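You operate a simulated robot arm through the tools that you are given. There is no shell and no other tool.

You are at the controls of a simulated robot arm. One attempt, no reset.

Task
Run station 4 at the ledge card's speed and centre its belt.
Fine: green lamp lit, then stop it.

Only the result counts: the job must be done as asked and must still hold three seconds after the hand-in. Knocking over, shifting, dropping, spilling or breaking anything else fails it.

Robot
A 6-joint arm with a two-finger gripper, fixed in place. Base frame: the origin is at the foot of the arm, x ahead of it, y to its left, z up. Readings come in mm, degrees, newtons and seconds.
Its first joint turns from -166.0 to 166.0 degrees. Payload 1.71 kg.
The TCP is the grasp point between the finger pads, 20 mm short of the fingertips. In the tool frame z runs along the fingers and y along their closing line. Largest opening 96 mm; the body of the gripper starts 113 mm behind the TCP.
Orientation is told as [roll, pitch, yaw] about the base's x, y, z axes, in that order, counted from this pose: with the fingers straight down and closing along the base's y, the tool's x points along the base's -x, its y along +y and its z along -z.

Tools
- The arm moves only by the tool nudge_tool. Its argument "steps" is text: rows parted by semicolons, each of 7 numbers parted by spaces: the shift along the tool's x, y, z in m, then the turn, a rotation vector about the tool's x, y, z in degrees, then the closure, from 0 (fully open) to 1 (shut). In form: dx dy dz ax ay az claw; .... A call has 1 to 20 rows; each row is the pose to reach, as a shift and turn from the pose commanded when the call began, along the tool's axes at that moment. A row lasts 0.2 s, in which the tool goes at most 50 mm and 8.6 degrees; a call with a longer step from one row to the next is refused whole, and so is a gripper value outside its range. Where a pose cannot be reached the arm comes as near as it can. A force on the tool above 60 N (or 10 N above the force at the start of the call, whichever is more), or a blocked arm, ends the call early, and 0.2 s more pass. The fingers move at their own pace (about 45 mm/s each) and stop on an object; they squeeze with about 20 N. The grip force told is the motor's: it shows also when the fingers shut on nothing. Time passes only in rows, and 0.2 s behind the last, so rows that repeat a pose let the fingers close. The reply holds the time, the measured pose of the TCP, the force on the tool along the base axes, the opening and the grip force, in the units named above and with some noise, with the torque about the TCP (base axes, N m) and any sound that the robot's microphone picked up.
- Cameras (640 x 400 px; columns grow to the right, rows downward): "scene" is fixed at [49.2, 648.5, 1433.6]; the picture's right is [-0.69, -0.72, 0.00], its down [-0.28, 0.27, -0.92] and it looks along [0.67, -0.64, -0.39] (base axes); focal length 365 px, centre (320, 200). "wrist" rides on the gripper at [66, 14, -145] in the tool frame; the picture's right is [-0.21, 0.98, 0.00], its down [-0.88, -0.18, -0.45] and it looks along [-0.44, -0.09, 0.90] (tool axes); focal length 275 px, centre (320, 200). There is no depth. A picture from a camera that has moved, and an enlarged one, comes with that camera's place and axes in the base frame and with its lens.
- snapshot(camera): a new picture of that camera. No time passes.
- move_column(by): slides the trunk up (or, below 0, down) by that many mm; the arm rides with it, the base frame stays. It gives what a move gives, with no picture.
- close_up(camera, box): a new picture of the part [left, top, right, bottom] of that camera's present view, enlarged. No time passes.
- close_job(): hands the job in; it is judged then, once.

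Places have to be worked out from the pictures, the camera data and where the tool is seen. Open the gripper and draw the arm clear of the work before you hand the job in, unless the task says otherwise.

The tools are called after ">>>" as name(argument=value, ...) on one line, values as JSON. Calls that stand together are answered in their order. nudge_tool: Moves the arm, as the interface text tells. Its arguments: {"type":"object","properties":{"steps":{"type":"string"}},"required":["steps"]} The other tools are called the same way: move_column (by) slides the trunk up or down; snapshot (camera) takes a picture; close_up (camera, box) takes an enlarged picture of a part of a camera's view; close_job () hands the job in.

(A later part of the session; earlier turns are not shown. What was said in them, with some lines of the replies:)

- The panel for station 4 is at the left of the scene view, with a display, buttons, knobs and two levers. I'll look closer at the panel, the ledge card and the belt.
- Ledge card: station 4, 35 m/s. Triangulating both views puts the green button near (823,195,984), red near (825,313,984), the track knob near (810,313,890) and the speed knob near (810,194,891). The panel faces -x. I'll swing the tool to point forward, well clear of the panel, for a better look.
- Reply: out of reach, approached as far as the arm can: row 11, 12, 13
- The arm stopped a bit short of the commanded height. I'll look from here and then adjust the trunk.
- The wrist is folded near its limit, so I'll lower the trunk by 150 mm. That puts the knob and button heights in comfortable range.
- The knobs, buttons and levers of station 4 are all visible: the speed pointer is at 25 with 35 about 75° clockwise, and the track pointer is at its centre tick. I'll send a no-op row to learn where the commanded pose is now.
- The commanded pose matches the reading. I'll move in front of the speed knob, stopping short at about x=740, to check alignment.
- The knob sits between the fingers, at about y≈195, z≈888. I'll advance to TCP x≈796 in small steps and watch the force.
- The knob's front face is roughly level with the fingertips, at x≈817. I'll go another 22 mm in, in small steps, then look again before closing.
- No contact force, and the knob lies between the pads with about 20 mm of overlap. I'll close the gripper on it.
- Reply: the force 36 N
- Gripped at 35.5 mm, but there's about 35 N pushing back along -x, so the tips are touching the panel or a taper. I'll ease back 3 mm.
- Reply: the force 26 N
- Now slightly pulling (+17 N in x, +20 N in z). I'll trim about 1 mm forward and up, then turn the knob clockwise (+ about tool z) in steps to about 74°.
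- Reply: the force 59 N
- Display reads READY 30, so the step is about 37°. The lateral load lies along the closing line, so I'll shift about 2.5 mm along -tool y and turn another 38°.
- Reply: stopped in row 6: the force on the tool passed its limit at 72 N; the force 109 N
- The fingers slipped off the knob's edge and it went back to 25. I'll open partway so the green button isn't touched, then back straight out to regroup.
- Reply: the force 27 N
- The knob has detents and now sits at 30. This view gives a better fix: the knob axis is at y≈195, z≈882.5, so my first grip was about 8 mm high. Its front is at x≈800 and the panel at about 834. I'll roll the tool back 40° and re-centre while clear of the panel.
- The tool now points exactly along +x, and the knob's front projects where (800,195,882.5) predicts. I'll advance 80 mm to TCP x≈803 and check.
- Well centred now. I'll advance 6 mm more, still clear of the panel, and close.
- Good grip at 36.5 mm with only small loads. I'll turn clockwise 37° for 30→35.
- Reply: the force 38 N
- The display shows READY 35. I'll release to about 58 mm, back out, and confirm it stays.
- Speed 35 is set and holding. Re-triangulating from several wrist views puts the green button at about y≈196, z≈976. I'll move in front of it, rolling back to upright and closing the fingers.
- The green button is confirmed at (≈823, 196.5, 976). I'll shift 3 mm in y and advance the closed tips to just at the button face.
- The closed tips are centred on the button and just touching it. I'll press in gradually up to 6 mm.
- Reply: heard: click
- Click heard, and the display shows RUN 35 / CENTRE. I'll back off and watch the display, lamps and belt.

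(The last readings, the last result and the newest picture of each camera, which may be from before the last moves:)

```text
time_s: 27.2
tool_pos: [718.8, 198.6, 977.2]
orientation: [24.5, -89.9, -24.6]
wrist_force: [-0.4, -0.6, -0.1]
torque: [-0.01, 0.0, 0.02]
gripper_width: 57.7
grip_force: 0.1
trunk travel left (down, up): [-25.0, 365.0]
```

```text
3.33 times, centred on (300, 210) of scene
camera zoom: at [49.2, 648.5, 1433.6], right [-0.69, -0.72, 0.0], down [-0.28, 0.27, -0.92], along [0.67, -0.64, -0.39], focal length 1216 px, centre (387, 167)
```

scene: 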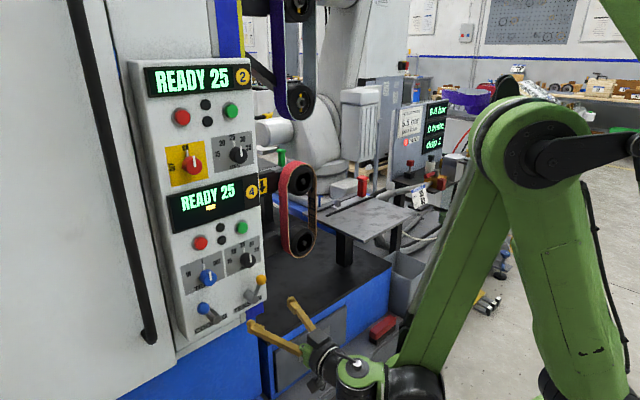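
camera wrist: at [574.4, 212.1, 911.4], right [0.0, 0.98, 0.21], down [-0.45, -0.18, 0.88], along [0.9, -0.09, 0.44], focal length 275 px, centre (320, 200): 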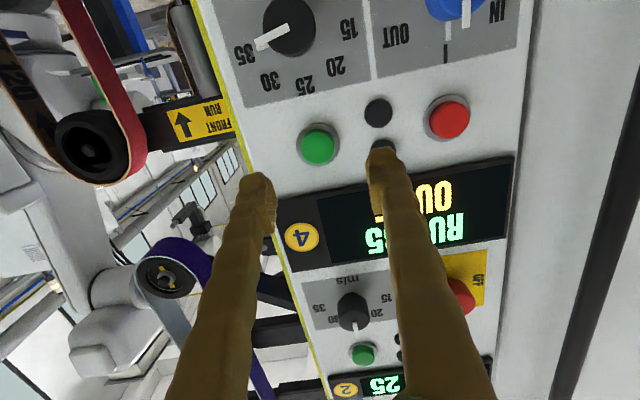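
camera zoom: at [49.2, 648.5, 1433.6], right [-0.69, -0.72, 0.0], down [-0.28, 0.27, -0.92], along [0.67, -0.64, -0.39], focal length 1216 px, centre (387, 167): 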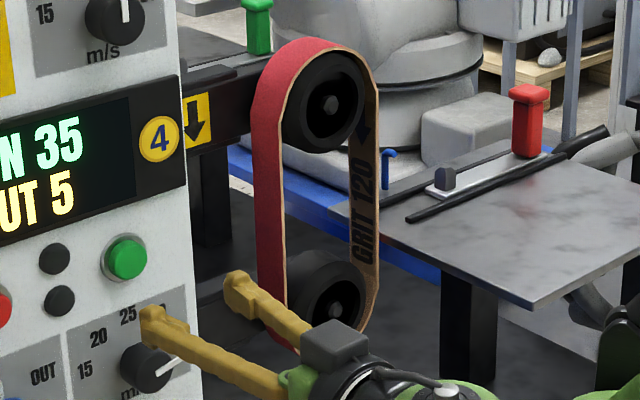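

It's drifting OUT fast, about 5 mm within a second. To protect the belt I'll go straight across and press the red button (y≈312.5, z≈977), then pre-set the tracking while it's stopped.

>>> nudge_tool(steps="0 0.035 0.03 0 0 0 1; 0 0.07 0.05 0 0 0 1; 0 0.105 0.062 0 0 0 1; 0 0.114 0.08 0 0 0 1; 0 0.114 0.088 0 0 0 1; 0 0.114 0.092 0 0 0 1; 0 0.114 0.06 0 0 0 1")

>>> snapshot(camera="wrist")

>>> close_up(camera="scene", box=[160, 150, 340, 285])

```text
time_s: 28.8
tool_pos: [780.7, 313.0, 975.9]
orientation: [-1.6, -90.0, 1.4]
wrist_force: [0.0, -1.3, 0.4]
torque: [-0.02, -0.04, 0.0]
gripper_width: 0.0
grip_force: 29.6
trunk travel left (down, up): [-25.0, 365.0]
heard: click
```

```text
taken
camera wrist: at [635.4, 326.5, 909.7], right [0.0, 0.98, 0.21], down [-0.44, -0.18, 0.88], along [0.9, -0.09, 0.43], focal length 275 px, centre (320, 200)
```

wrist: 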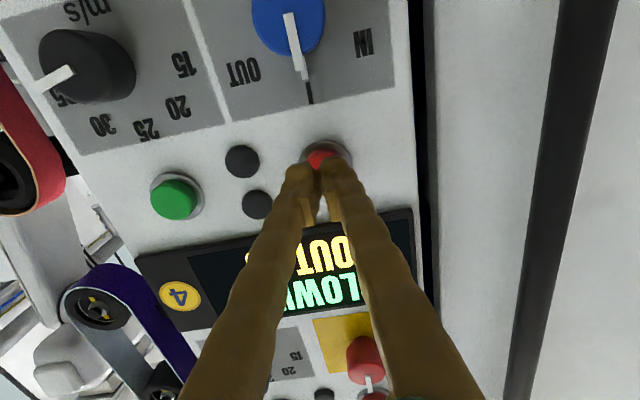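

```text
2.96 times, centred on (250, 218) of scene
camera zoom: at [49.2, 648.5, 1433.6], right [-0.69, -0.72, 0.0], down [-0.28, 0.27, -0.92], along [0.67, -0.64, -0.39], focal length 1081 px, centre (527, 148)
```

zoom: 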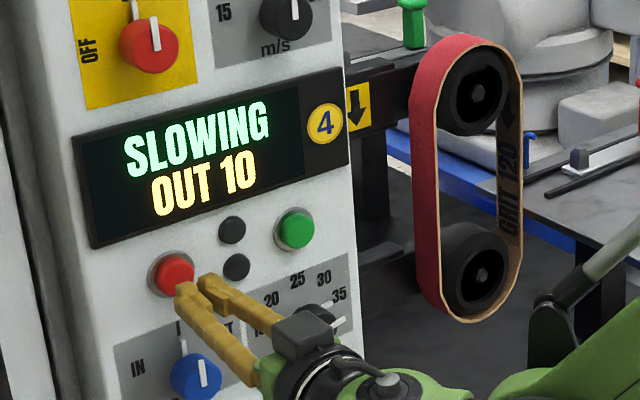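

SLOWING, OUT 10: stopped in time. I'll move in front of the track knob, around (y≈312, z≈882), with the gripper partly open.

>>> nudge_tool(steps="0 0 -0.03 0 0 0 0.8; 0.03 0 -0.059 0 0 0 0.5; 0.065 0 -0.059 0 0 0 0.3; 0.0934 0 -0.059 0 0 0 0.3; 0.0934 0 -0.059 0 0 0 0.3; 0.0934 0 -0.059 0 0 0 0.3")

>>> snapshot(camera="wrist")

>>> close_up(camera="scene", box=[160, 150, 340, 285])

```text
time_s: 30.2
tool_pos: [722.7, 309.9, 884.2]
orientation: [44.8, -90.0, -45.1]
wrist_force: [-0.3, 0.3, 0.2]
torque: [-0.01, 0.0, -0.04]
gripper_width: 67.3
grip_force: 0.0
trunk travel left (down, up): [-25.0, 365.0]
```

```text
taken
camera wrist: at [576.6, 324.0, 818.5], right [0.0, 0.98, 0.21], down [-0.45, -0.18, 0.88], along [0.9, -0.09, 0.43], focal length 275 px, centre (320, 200)
```

wrist: 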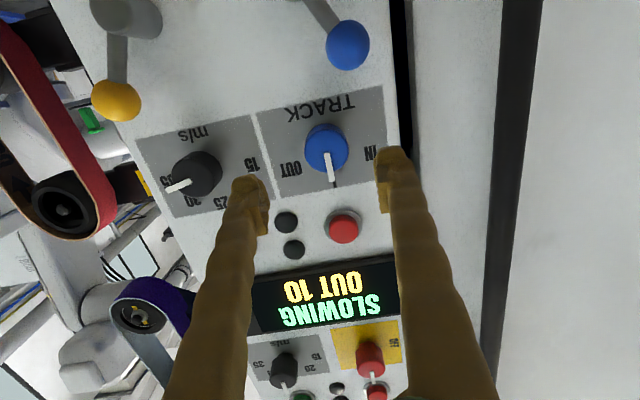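

```text
2.96 times, centred on (250, 218) of scene
camera zoom: at [49.2, 648.5, 1433.6], right [-0.69, -0.72, 0.0], down [-0.28, 0.27, -0.92], along [0.67, -0.64, -0.39], focal length 1081 px, centre (527, 148)
```

zoom: 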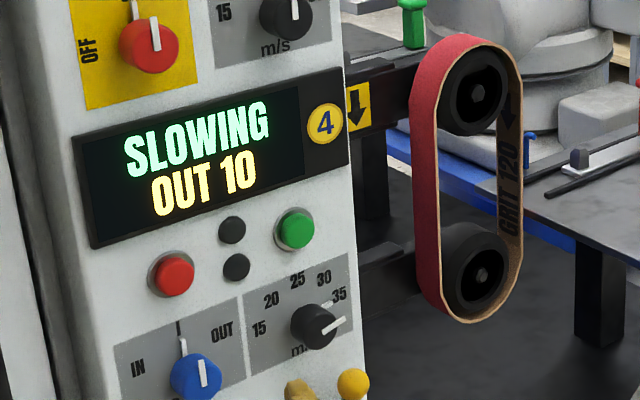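

Offset frozen at OUT 10. The track knob's centre is about y≈314, z≈882. I'll approach with a 4 mm y correction and close on it.

>>> nudge_tool(steps="0.002 0.004 0.03 0 0 0 0.3; 0.002 0.004 0.06 0 0 0 0.3; 0.002 0.004 0.075 0 0 0 0.35; 0.002 0.004 0.085 0 0 0 0.4; 0.002 0.004 0.085 0 0 0 0.6; 0.002 0.004 0.085 0 0 0 1; 0.002 0.004 0.085 0 0 0 1; 0.002 0.004 0.085 0 0 0 1")

>>> snapshot(camera="wrist")

```text
time_s: 32.0
tool_pos: [808.1, 315.2, 881.5]
orientation: [-89.9, -90.0, 89.8]
wrist_force: [1.9, 3.4, 4.2]
torque: [-0.05, -0.05, 0.07]
gripper_width: 36.6
grip_force: 34.8
trunk travel left (down, up): [-25.0, 365.0]
```

```text
taken
camera wrist: at [661.1, 329.1, 816.7], right [0.0, 0.98, 0.21], down [-0.45, -0.18, 0.88], along [0.9, -0.09, 0.44], focal length 275 px, centre (320, 200)
```

wrist: 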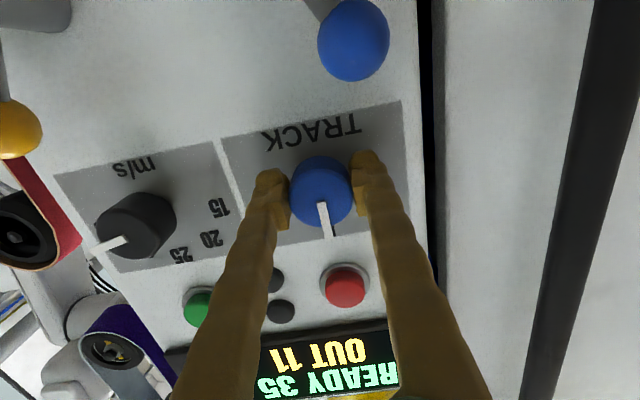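

Clean grip, and the display reads READY 35 / OUT 11. I'll turn the track knob 24° counterclockwise, toward IN.

>>> nudge_tool(steps="0 0 0 0 0 -8 1; 0 0 0 0 0 -16 1; 0 0 0 0 0 -24 1; 0 0 0 0 0 -24 1")

>>> snapshot(camera="wrist")

>>> close_up(camera="scene", box=[160, 150, 340, 285])

```text
time_s: 33.0
tool_pos: [805.7, 313.3, 882.1]
orientation: [-90.0, -65.8, 89.9]
wrist_force: [14.6, 0.1, 15.5]
torque: [0.01, -0.16, -0.06]
gripper_width: 36.3
grip_force: 34.5
trunk travel left (down, up): [-25.0, 365.0]
```

```text
taken
camera wrist: at [661.0, 300.3, 816.9], right [0.0, 0.98, -0.21], down [-0.44, 0.19, 0.88], along [0.9, 0.09, 0.43], focal length 275 px, centre (320, 200)
```

wrist: 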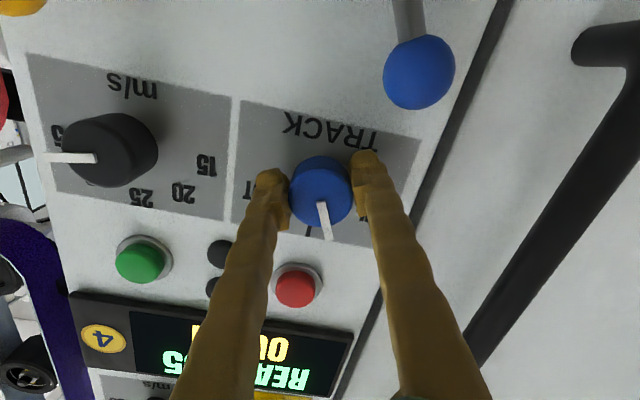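

```text
2.96 times, centred on (250, 218) of scene
camera zoom: at [49.2, 648.5, 1433.6], right [-0.69, -0.72, 0.0], down [-0.28, 0.27, -0.92], along [0.67, -0.64, -0.39], focal length 1081 px, centre (527, 148)
```

zoom: 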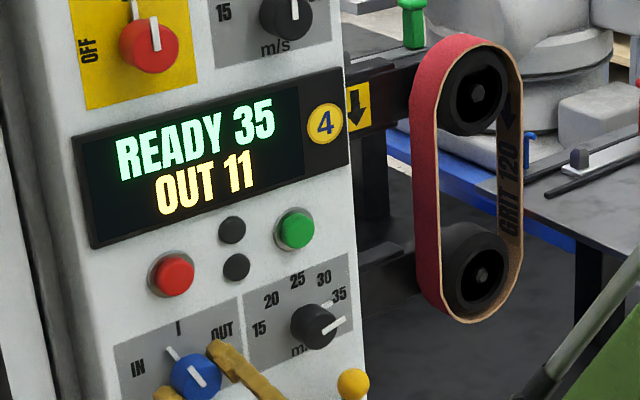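

The track pointer moved about 24° toward IN. I'll release, back out and move in front of the green button with closed tips.

>>> nudge_tool(steps="0 0 0 0 0 0 0.7; 0 0 0 0 0 0 0.4; 0 0 0 0 0 0 0.4; 0 0 -0.025 0 0 0 0.4; 0 0 -0.055 0 0 0 0.4; -0.0096 -0.036 -0.055 0 0 8 0.6; -0.019 -0.072 -0.055 0 0 16 1; -0.029 -0.108 -0.055 0 0 24 1; -0.0384 -0.145 -0.055 0 0 24.2 1; -0.0384 -0.145 -0.03 0 0 24.2 1; -0.0384 -0.145 -0.03 0 0 24.2 1")

>>> snapshot(camera="wrist")

>>> close_up(camera="scene", box=[160, 150, 340, 285])

```text
time_s: 35.4
tool_pos: [774.6, 197.7, 974.1]
orientation: [87.6, -89.8, -87.8]
wrist_force: [0.0, -0.2, 0.2]
torque: [-0.01, 0.03, 0.0]
gripper_width: 0.0
grip_force: 20.2
trunk travel left (down, up): [-25.0, 365.0]
```

```text
taken
camera wrist: at [629.6, 211.9, 909.3], right [0.0, 0.98, 0.21], down [-0.45, -0.19, 0.88], along [0.9, -0.1, 0.43], focal length 275 px, centre (320, 200)
```

wrist: 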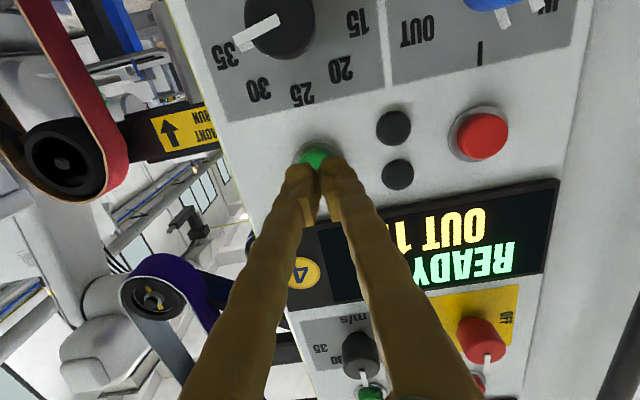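

```text
2.96 times, centred on (250, 218) of scene
camera zoom: at [49.2, 648.5, 1433.6], right [-0.69, -0.72, 0.0], down [-0.28, 0.27, -0.92], along [0.67, -0.64, -0.39], focal length 1081 px, centre (527, 148)
```

zoom: 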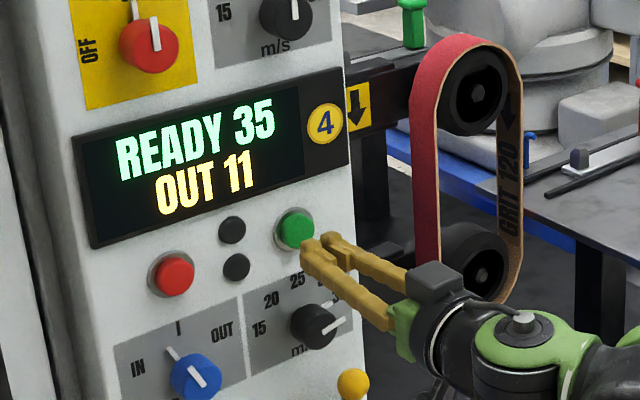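

Aligned with green. I'll press it and back off slightly, then read the drift right away.

>>> nudge_tool(steps="-0.002 -0.001 0.024 0 0 0 1; -0.002 -0.001 0.032 0 0 0 1; -0.002 -0.001 0.036 0 0 0 1; -0.002 -0.001 0.005 0 0 0 1")

>>> close_up(camera="scene", box=[160, 150, 340, 285])

```text
time_s: 36.4
tool_pos: [780.1, 197.0, 977.5]
orientation: [74.7, -89.9, -74.8]
wrist_force: [0.5, -0.3, -0.4]
torque: [0.03, -0.03, -0.06]
gripper_width: 0.1
grip_force: 29.5
trunk travel left (down, up): [-25.0, 365.0]
heard: click
```

```text
2.96 times, centred on (250, 218) of scene
camera zoom: at [49.2, 648.5, 1433.6], right [-0.69, -0.72, 0.0], down [-0.28, 0.27, -0.92], along [0.67, -0.64, -0.39], focal length 1081 px, centre (527, 148)
```

zoom: 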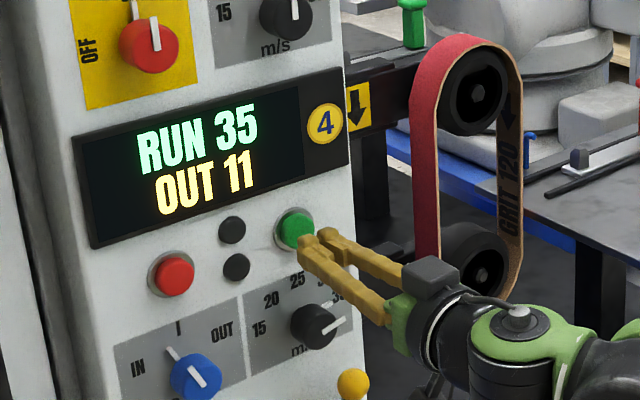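

RUN 35, still OUT 11. I'll move to hover near red, where I can stop quickly or drop to the track knob, and read again.

>>> nudge_tool(steps="0 0.04 -0.01 0 0 0 1; 0 0.08 -0.01 0 0 0 1; 0 0.116 -0.005 0 0 0 1")

>>> close_up(camera="scene", box=[160, 150, 340, 285])

```text
time_s: 37.2
tool_pos: [775.5, 313.6, 977.0]
orientation: [87.6, -89.8, -87.7]
wrist_force: [0.9, -0.1, 0.7]
torque: [-0.01, -0.02, 0.04]
gripper_width: 0.1
grip_force: 29.6
trunk travel left (down, up): [-25.0, 365.0]
```

```text
2.96 times, centred on (250, 218) of scene
camera zoom: at [49.2, 648.5, 1433.6], right [-0.69, -0.72, 0.0], down [-0.28, 0.27, -0.92], along [0.67, -0.64, -0.39], focal length 1081 px, centre (527, 148)
```

zoom: 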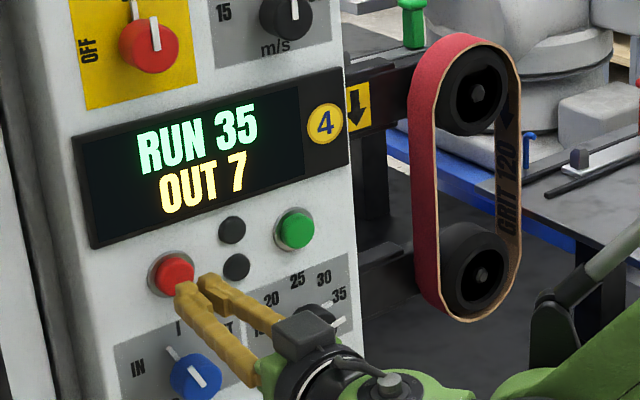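

Now it's coming back in (OUT 7). I'll wait briefly to measure the rate.

>>> nudge_tool(steps="0 0 0 0 0 0 1")

>>> close_up(camera="scene", box=[160, 150, 340, 285])

```text
time_s: 37.6
tool_pos: [778.2, 313.5, 977.6]
orientation: [87.0, -89.8, -87.2]
wrist_force: [0.6, 0.6, -0.6]
torque: [0.02, -0.01, 0.02]
gripper_width: 0.3
grip_force: 29.6
trunk travel left (down, up): [-25.0, 365.0]
```

```text
2.96 times, centred on (250, 218) of scene
camera zoom: at [49.2, 648.5, 1433.6], right [-0.69, -0.72, 0.0], down [-0.28, 0.27, -0.92], along [0.67, -0.64, -0.39], focal length 1081 px, centre (527, 148)
```

zoom: 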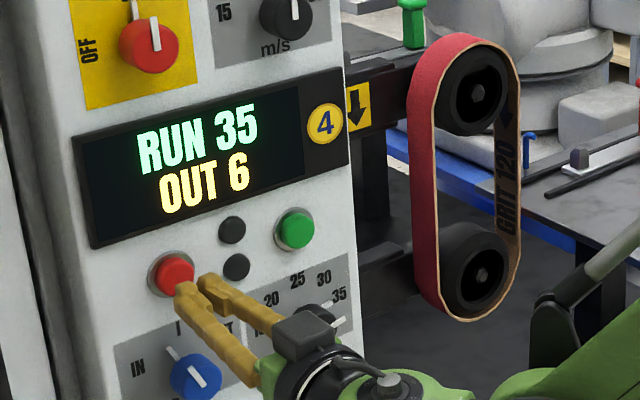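

>>> nudge_tool(steps="0 0 0 0 0 0 1; 0 0 0 0 0 0 1")

>>> close_up(camera="scene", box=[160, 150, 340, 285])

```text
time_s: 38.2
tool_pos: [777.6, 314.6, 977.8]
orientation: [88.0, -89.8, -88.4]
wrist_force: [0.1, -0.4, -0.4]
torque: [-0.01, -0.01, 0.0]
gripper_width: 0.1
grip_force: 29.1
trunk travel left (down, up): [-25.0, 365.0]
```

```text
2.96 times, centred on (250, 218) of scene
camera zoom: at [49.2, 648.5, 1433.6], right [-0.69, -0.72, 0.0], down [-0.28, 0.27, -0.92], along [0.67, -0.64, -0.39], focal length 1081 px, centre (527, 148)
```

zoom: 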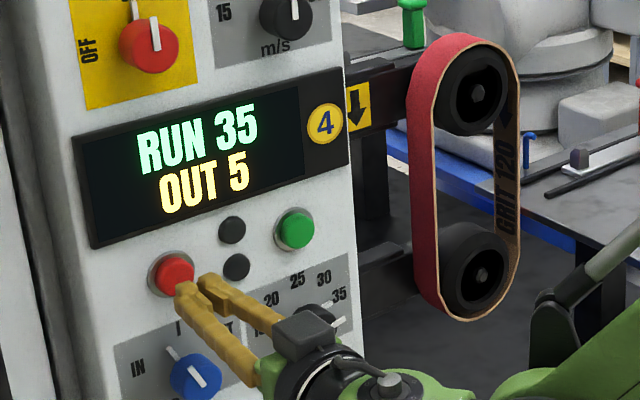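

It's settling first-order toward about OUT 4, so the system is stable and roughly 13° more IN is needed. I'll leave it running and go to the track knob.

>>> nudge_tool(steps="0 0 -0.03 0 0 0 0.8; 0.03 0 -0.045 0 0 0 0.5; 0.065 0 -0.045 0 0 0 0.3; 0.0955 0 -0.045 0 0 0 0.3; 0.0955 0 -0.045 0 0 0 0.3; 0.0955 0 -0.045 0 0 0 0.3")

>>> snapshot(camera="wrist")

>>> close_up(camera="scene", box=[160, 150, 340, 285])

```text
time_s: 39.6
tool_pos: [730.6, 314.2, 881.9]
orientation: [87.1, -89.8, -87.4]
wrist_force: [0.7, 0.4, 0.0]
torque: [-0.01, -0.04, -0.02]
gripper_width: 67.0
grip_force: 0.1
trunk travel left (down, up): [-25.0, 365.0]
```

```text
taken
camera wrist: at [585.7, 329.0, 815.3], right [0.0, 0.98, 0.21], down [-0.45, -0.19, 0.88], along [0.9, -0.1, 0.43], focal length 275 px, centre (320, 200)
```

wrist: 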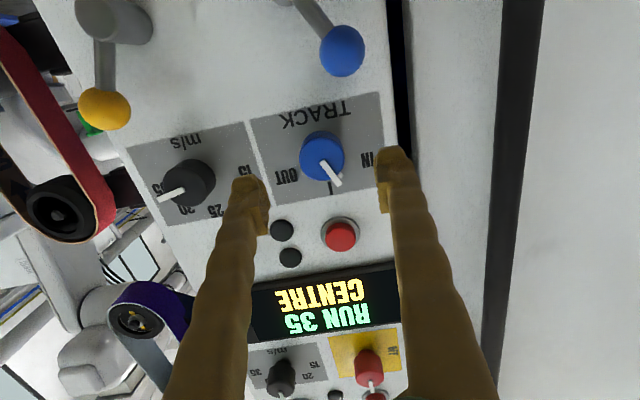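

```text
2.96 times, centred on (250, 218) of scene
camera zoom: at [49.2, 648.5, 1433.6], right [-0.69, -0.72, 0.0], down [-0.28, 0.27, -0.92], along [0.67, -0.64, -0.39], focal length 1081 px, centre (527, 148)
```

zoom: 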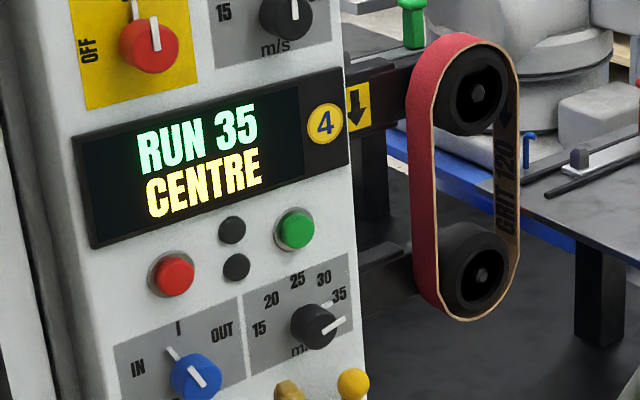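

It's at CENTRE but still moving in at roughly 3 mm/s, so the drift behaves like an integrator and balance should be near -14°. I'll grip the knob now and turn it back +10°.

>>> nudge_tool(steps="0 0.001 0.04 0 0 0 0.3; 0 0.001 0.0775 0 0 0 0.45; 0 0.001 0.0775 0 0 0 1; 0 0.001 0.0775 0 0 0 1; 0 0.001 0.0775 0 0 0 1; 0 0.001 0.0775 0 0 5 1; 0 0.001 0.0775 0 0 10 1")

>>> close_up(camera="scene", box=[160, 150, 340, 285])

>>> snapshot(camera="wrist")

```text
time_s: 41.2
tool_pos: [808.9, 315.1, 882.4]
orientation: [90.1, -79.8, -90.2]
wrist_force: [-4.2, 4.9, 5.4]
torque: [0.02, -0.11, 0.1]
gripper_width: 36.7
grip_force: 35.1
trunk travel left (down, up): [-25.0, 365.0]
```

```text
2.96 times, centred on (250, 218) of scene
camera zoom: at [49.2, 648.5, 1433.6], right [-0.69, -0.72, 0.0], down [-0.28, 0.27, -0.92], along [0.67, -0.64, -0.39], focal length 1081 px, centre (527, 148)
```

zoom: 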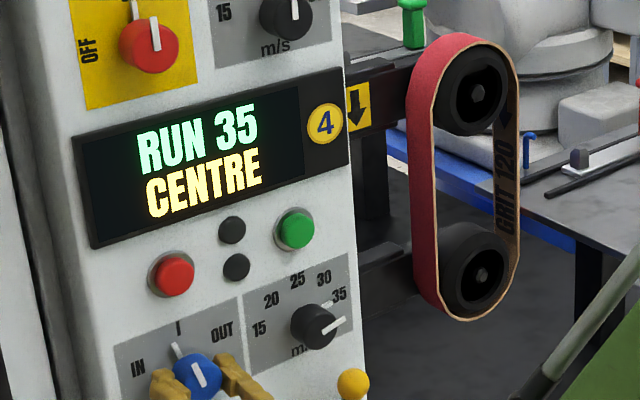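

```text
taken
camera wrist: at [662.7, 340.8, 820.1], right [0.0, 0.93, 0.38], down [-0.45, -0.34, 0.83], along [0.9, -0.17, 0.41], focal length 275 px, centre (320, 200)
```

wrist: 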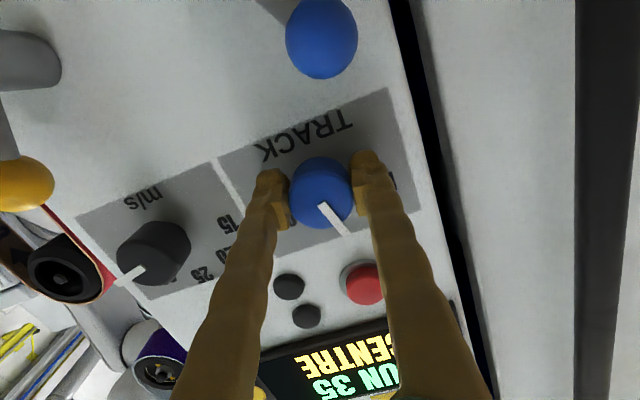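

Still CENTRE. I'll hold the knob and watch for drift.

>>> nudge_tool(steps="0 0 0 0 0 0 1; 0 0 0 0 0 0 1; 0 0 0 0 0 0 1")

>>> close_up(camera="scene", box=[160, 150, 340, 285])

```text
time_s: 42.0
tool_pos: [807.9, 315.5, 882.4]
orientation: [90.1, -79.8, -90.2]
wrist_force: [-2.7, 10.3, 6.4]
torque: [-0.05, -0.04, 0.17]
gripper_width: 36.1
grip_force: 34.2
trunk travel left (down, up): [-25.0, 365.0]
```

```text
2.96 times, centred on (250, 218) of scene
camera zoom: at [49.2, 648.5, 1433.6], right [-0.69, -0.72, 0.0], down [-0.28, 0.27, -0.92], along [0.67, -0.64, -0.39], focal length 1081 px, centre (527, 148)
```

zoom: 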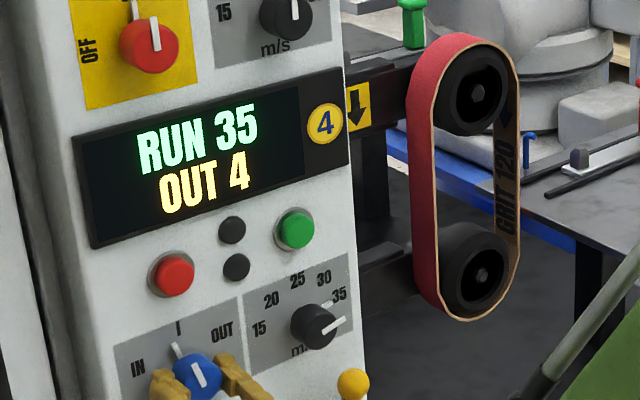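

It's back to OUT 4, so the first-order model is right: equilibrium about 11 at 0° and 3 at -24°. Zero should be near -34°, so I'll turn 20° further toward IN and watch.

>>> nudge_tool(steps="0 0 0 0 0 -7 1; 0 0 0 0 0 -14 1; 0 0 0 0 0 -20 1; 0 0 0 0 0 -20 1; 0 0 0 0 0 -20 1")

>>> close_up(camera="scene", box=[160, 150, 340, 285])

```text
time_s: 43.2
tool_pos: [808.2, 314.5, 882.8]
orientation: [-89.8, -80.2, 89.6]
wrist_force: [-22.8, 3.5, -21.6]
torque: [-0.04, 0.28, 0.07]
gripper_width: 36.5
grip_force: 34.9
trunk travel left (down, up): [-25.0, 365.0]
```

```text
2.96 times, centred on (250, 218) of scene
camera zoom: at [49.2, 648.5, 1433.6], right [-0.69, -0.72, 0.0], down [-0.28, 0.27, -0.92], along [0.67, -0.64, -0.39], focal length 1081 px, centre (527, 148)
```

zoom: 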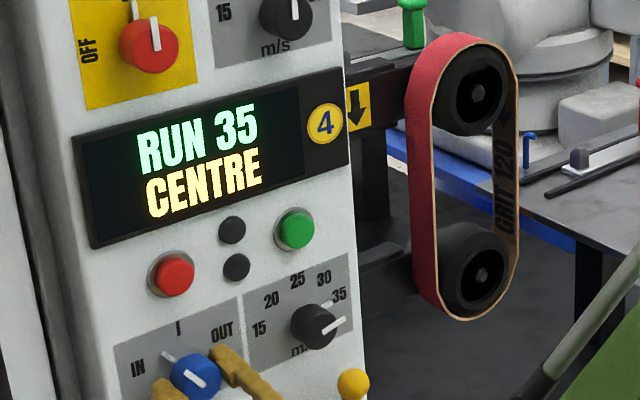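

CENTRE again. I'll hold still and keep checking the display and lamps.

>>> nudge_tool(steps="0 0 0 0 0 0 1; 0 0 0 0 0 0 1; 0 0 0 0 0 0 1; 0 0 0 0 0 0 1")

>>> close_up(camera="scene", box=[160, 150, 340, 285])

```text
time_s: 44.2
tool_pos: [809.6, 315.0, 882.2]
orientation: [-89.9, -80.2, 89.6]
wrist_force: [-25.8, 1.9, -23.4]
torque: [0.0, 0.33, 0.0]
gripper_width: 36.7
grip_force: 35.0
trunk travel left (down, up): [-25.0, 365.0]
```

```text
2.96 times, centred on (250, 218) of scene
camera zoom: at [49.2, 648.5, 1433.6], right [-0.69, -0.72, 0.0], down [-0.28, 0.27, -0.92], along [0.67, -0.64, -0.39], focal length 1081 px, centre (527, 148)
```

zoom: 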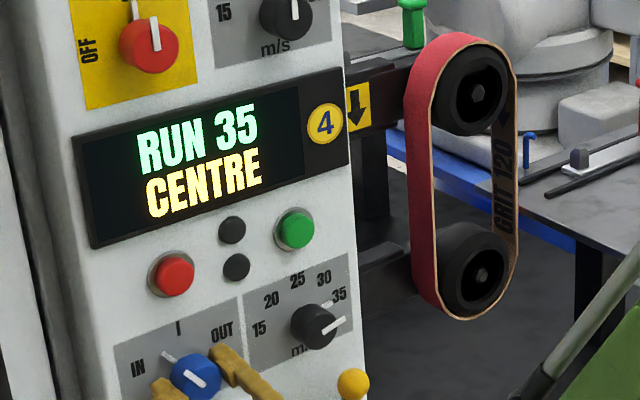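

>>> nudge_tool(steps="0 0 0 0 0 0 1; 0 0 0 0 0 0 1; 0 0 0 0 0 0 1; 0 0 0 0 0 0 1; 0 0 0 0 0 0 1")

>>> close_up(camera="scene", box=[160, 150, 340, 285])

```text
time_s: 45.4
tool_pos: [808.0, 314.9, 883.3]
orientation: [-90.0, -80.1, 89.8]
wrist_force: [-21.1, 2.6, -19.4]
torque: [-0.05, 0.24, 0.04]
gripper_width: 36.4
grip_force: 35.1
trunk travel left (down, up): [-25.0, 365.0]
```

```text
2.96 times, centred on (250, 218) of scene
camera zoom: at [49.2, 648.5, 1433.6], right [-0.69, -0.72, 0.0], down [-0.28, 0.27, -0.92], along [0.67, -0.64, -0.39], focal length 1081 px, centre (527, 148)
```

zoom: 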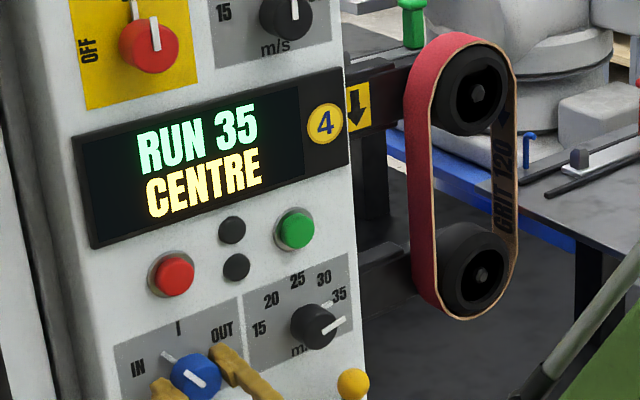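

>>> nudge_tool(steps="0 0 0 0 0 0 1; 0 0 0 0 0 0 1; 0 0 0 0 0 0 1; 0 0 0 0 0 0 1; 0 0 0 0 0 0 1")

>>> close_up(camera="scene", box=[160, 150, 340, 285])

>>> snapshot(camera="wrist")

```text
time_s: 46.6
tool_pos: [808.3, 314.8, 883.1]
orientation: [-89.9, -80.2, 89.8]
wrist_force: [-15.7, 6.0, -11.6]
torque: [-0.01, 0.15, 0.1]
gripper_width: 36.4
grip_force: 35.0
trunk travel left (down, up): [-25.0, 365.0]
```

```text
2.96 times, centred on (250, 218) of scene
camera zoom: at [49.2, 648.5, 1433.6], right [-0.69, -0.72, 0.0], down [-0.28, 0.27, -0.92], along [0.67, -0.64, -0.39], focal length 1081 px, centre (527, 148)
```

zoom: 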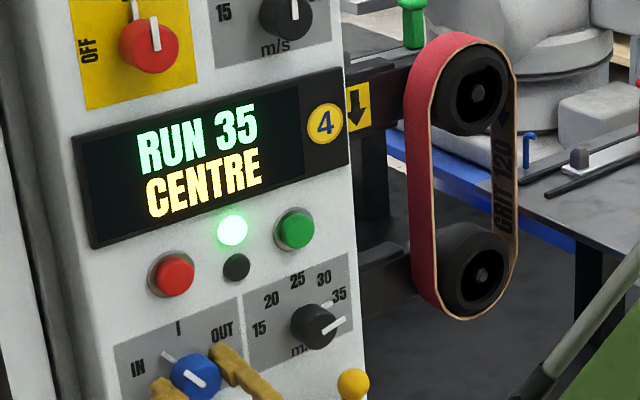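

```text
taken
camera wrist: at [663.3, 317.4, 815.8], right [0.0, 1.0, 0.04], down [-0.44, -0.03, 0.9], along [0.9, -0.02, 0.44], focal length 275 px, centre (320, 200)
```

wrist: 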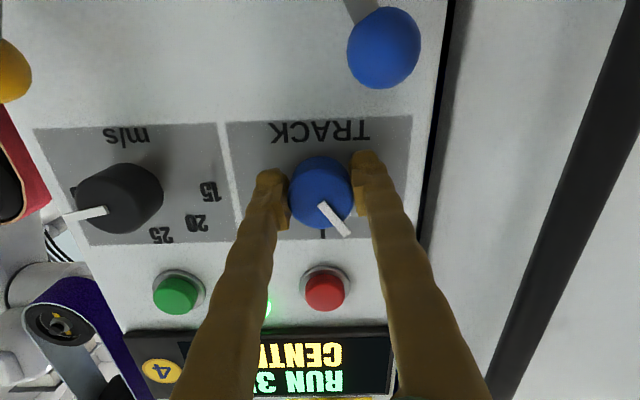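

The green lamp is lit. I'll release the knob gently, back out and hover closed in front of red, then re-check the lamp before stopping.

>>> nudge_tool(steps="0 0 0 0 0 0 0.8; 0 0 0 0 0 0 0.4; 0 0 0 0 0 0 0.4; 0 0 -0.025 0 0 0 0.4; 0 0 -0.055 0 0 0 0.4; -0.03 -0.006 -0.055 0 0 4 0.6; -0.06 -0.012 -0.055 0 0 8 1; -0.0922 -0.0183 -0.050 0 0 9.8 1; -0.0922 -0.0183 -0.035 0 0 9.8 1; -0.0922 -0.0183 -0.035 0 0 9.8 1")

>>> close_up(camera="scene", box=[160, 150, 340, 285])

>>> snapshot(camera="wrist")

```text
time_s: 48.8
tool_pos: [773.7, 311.0, 976.4]
orientation: [85.9, -90.0, -86.1]
wrist_force: [0.7, -0.2, -0.6]
torque: [-0.02, -0.05, -0.03]
gripper_width: 0.1
grip_force: 20.6
trunk travel left (down, up): [-25.0, 365.0]
```

```text
2.96 times, centred on (250, 218) of scene
camera zoom: at [49.2, 648.5, 1433.6], right [-0.69, -0.72, 0.0], down [-0.28, 0.27, -0.92], along [0.67, -0.64, -0.39], focal length 1081 px, centre (527, 148)
```

zoom: 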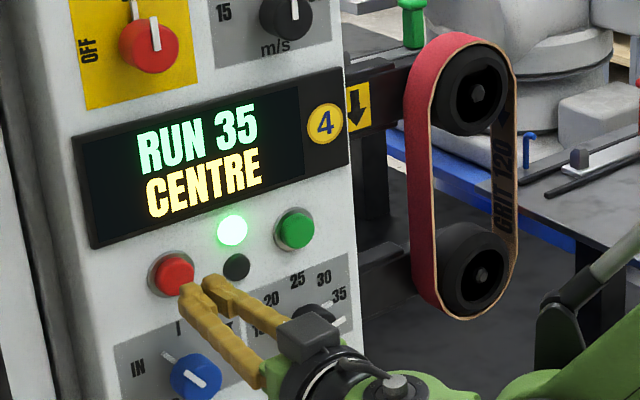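

```text
taken
camera wrist: at [628.8, 326.0, 911.2], right [0.0, 0.98, 0.21], down [-0.45, -0.18, 0.88], along [0.9, -0.09, 0.44], focal length 275 px, centre (320, 200)
```

wrist: 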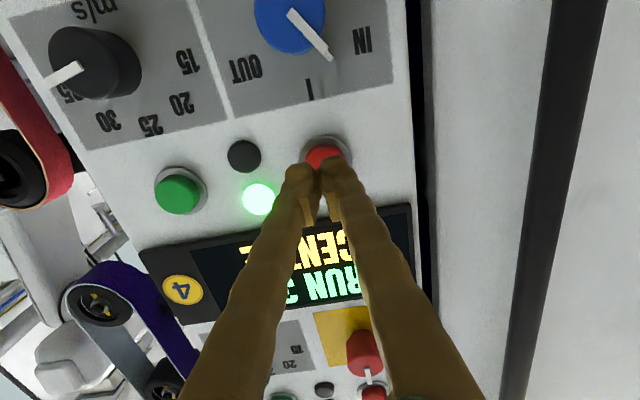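

The lamp is still lit with CENTRE steady after release. I'll press red and back off.

>>> nudge_tool(steps="0 0.002 0.024 0 0 0 1; 0 0.002 0.033 0 0 0 1; 0 0.002 0.037 0 0 0 1; 0 0.002 0.005 0 0 0 1; 0 0.002 -0.04 0 0 0 1")

>>> close_up(camera="scene", box=[160, 150, 340, 285])

```text
time_s: 50.0
tool_pos: [736.6, 313.8, 976.0]
orientation: [5.6, -89.9, -5.8]
wrist_force: [0.8, -0.7, -0.2]
torque: [-0.01, -0.06, -0.02]
gripper_width: 0.0
grip_force: 29.4
trunk travel left (down, up): [-25.0, 365.0]
heard: click
```

```text
2.96 times, centred on (250, 218) of scene
camera zoom: at [49.2, 648.5, 1433.6], right [-0.69, -0.72, 0.0], down [-0.28, 0.27, -0.92], along [0.67, -0.64, -0.39], focal length 1081 px, centre (527, 148)
```

zoom: 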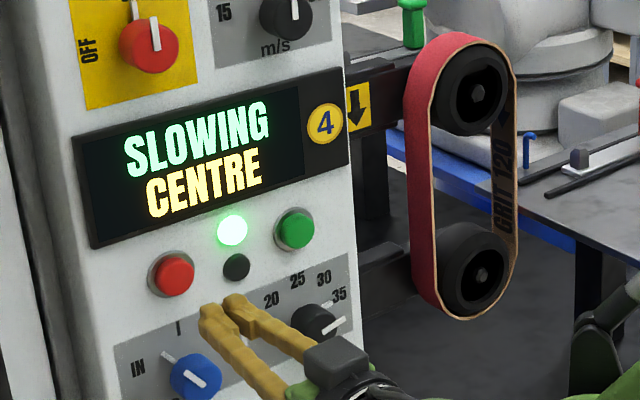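

SLOWING / CENTRE with the lamp on. I'll open the gripper, draw the arm well back and let it come to rest.

>>> nudge_tool(steps="0 0 -0.03 0 0 0 0.5; 0 0 -0.06 0 0 0 0; 0 0 -0.09 0 0 0 0; 0 0 -0.11 0 0 0 0; 0 0 -0.11 0 0 0 0; 0 0 -0.11 0 0 0 0; 0 0 -0.11 0 0 0 0; 0 0 -0.11 0 0 0 0; 0 0 -0.11 0 0 0 0; 0 0 -0.11 0 0 0 0; 0 0 -0.11 0 0 0 0; 0 0 -0.11 0 0 0 0")

>>> snapshot(camera="scene")

>>> close_up(camera="scene", box=[160, 150, 340, 285])

```text
time_s: 52.6
tool_pos: [625.8, 315.0, 975.6]
orientation: [85.3, -90.0, -85.4]
wrist_force: [0.6, -0.4, -0.5]
torque: [-0.02, 0.0, -0.02]
gripper_width: 96.1
grip_force: 0.1
trunk travel left (down, up): [-25.0, 365.0]
```

```text
taken
```

scene: 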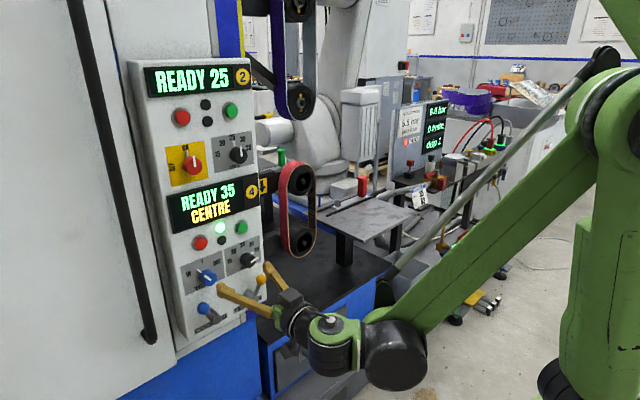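

```text
2.96 times, centred on (250, 218) of scene
camera zoom: at [49.2, 648.5, 1433.6], right [-0.69, -0.72, 0.0], down [-0.28, 0.27, -0.92], along [0.67, -0.64, -0.39], focal length 1081 px, centre (527, 148)
```

zoom: 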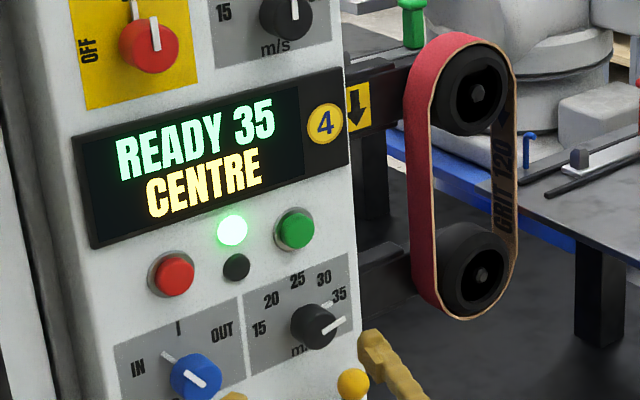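

Station 4 is stopped at READY 35 / CENTRE with the green lamp lit. Station 2 and the levers are unchanged, the gripper is open and the arm is clear. I'm handing in.

>>> close_job()

```text
The job is handed in.
```

Station 4 ran at the ledge card's 35 m/s, its belt is centred, and I stopped it after the green lamp lit. At hand-in the display read READY 35 / CENTRE with the green lamp still on. The gripper was open and the arm was drawn back.

- **Speed knob:** my first grip was about 8 mm off centre and the fingers slipped off partway, so I gripped it again and set 35 on the second try. The scene pictures show no damage.
- **Extra start and stop:** on the first start the belt drifted out to about 11 mm, so I stopped it and set the track knob about 24° toward IN. After the restart I ended at about 34° toward IN, and the belt held at CENTRE until the lamp lit.
- **Other controls:** I didn't operate station 2 or the tension and cooling levers, and the last pictures show nothing else moved.
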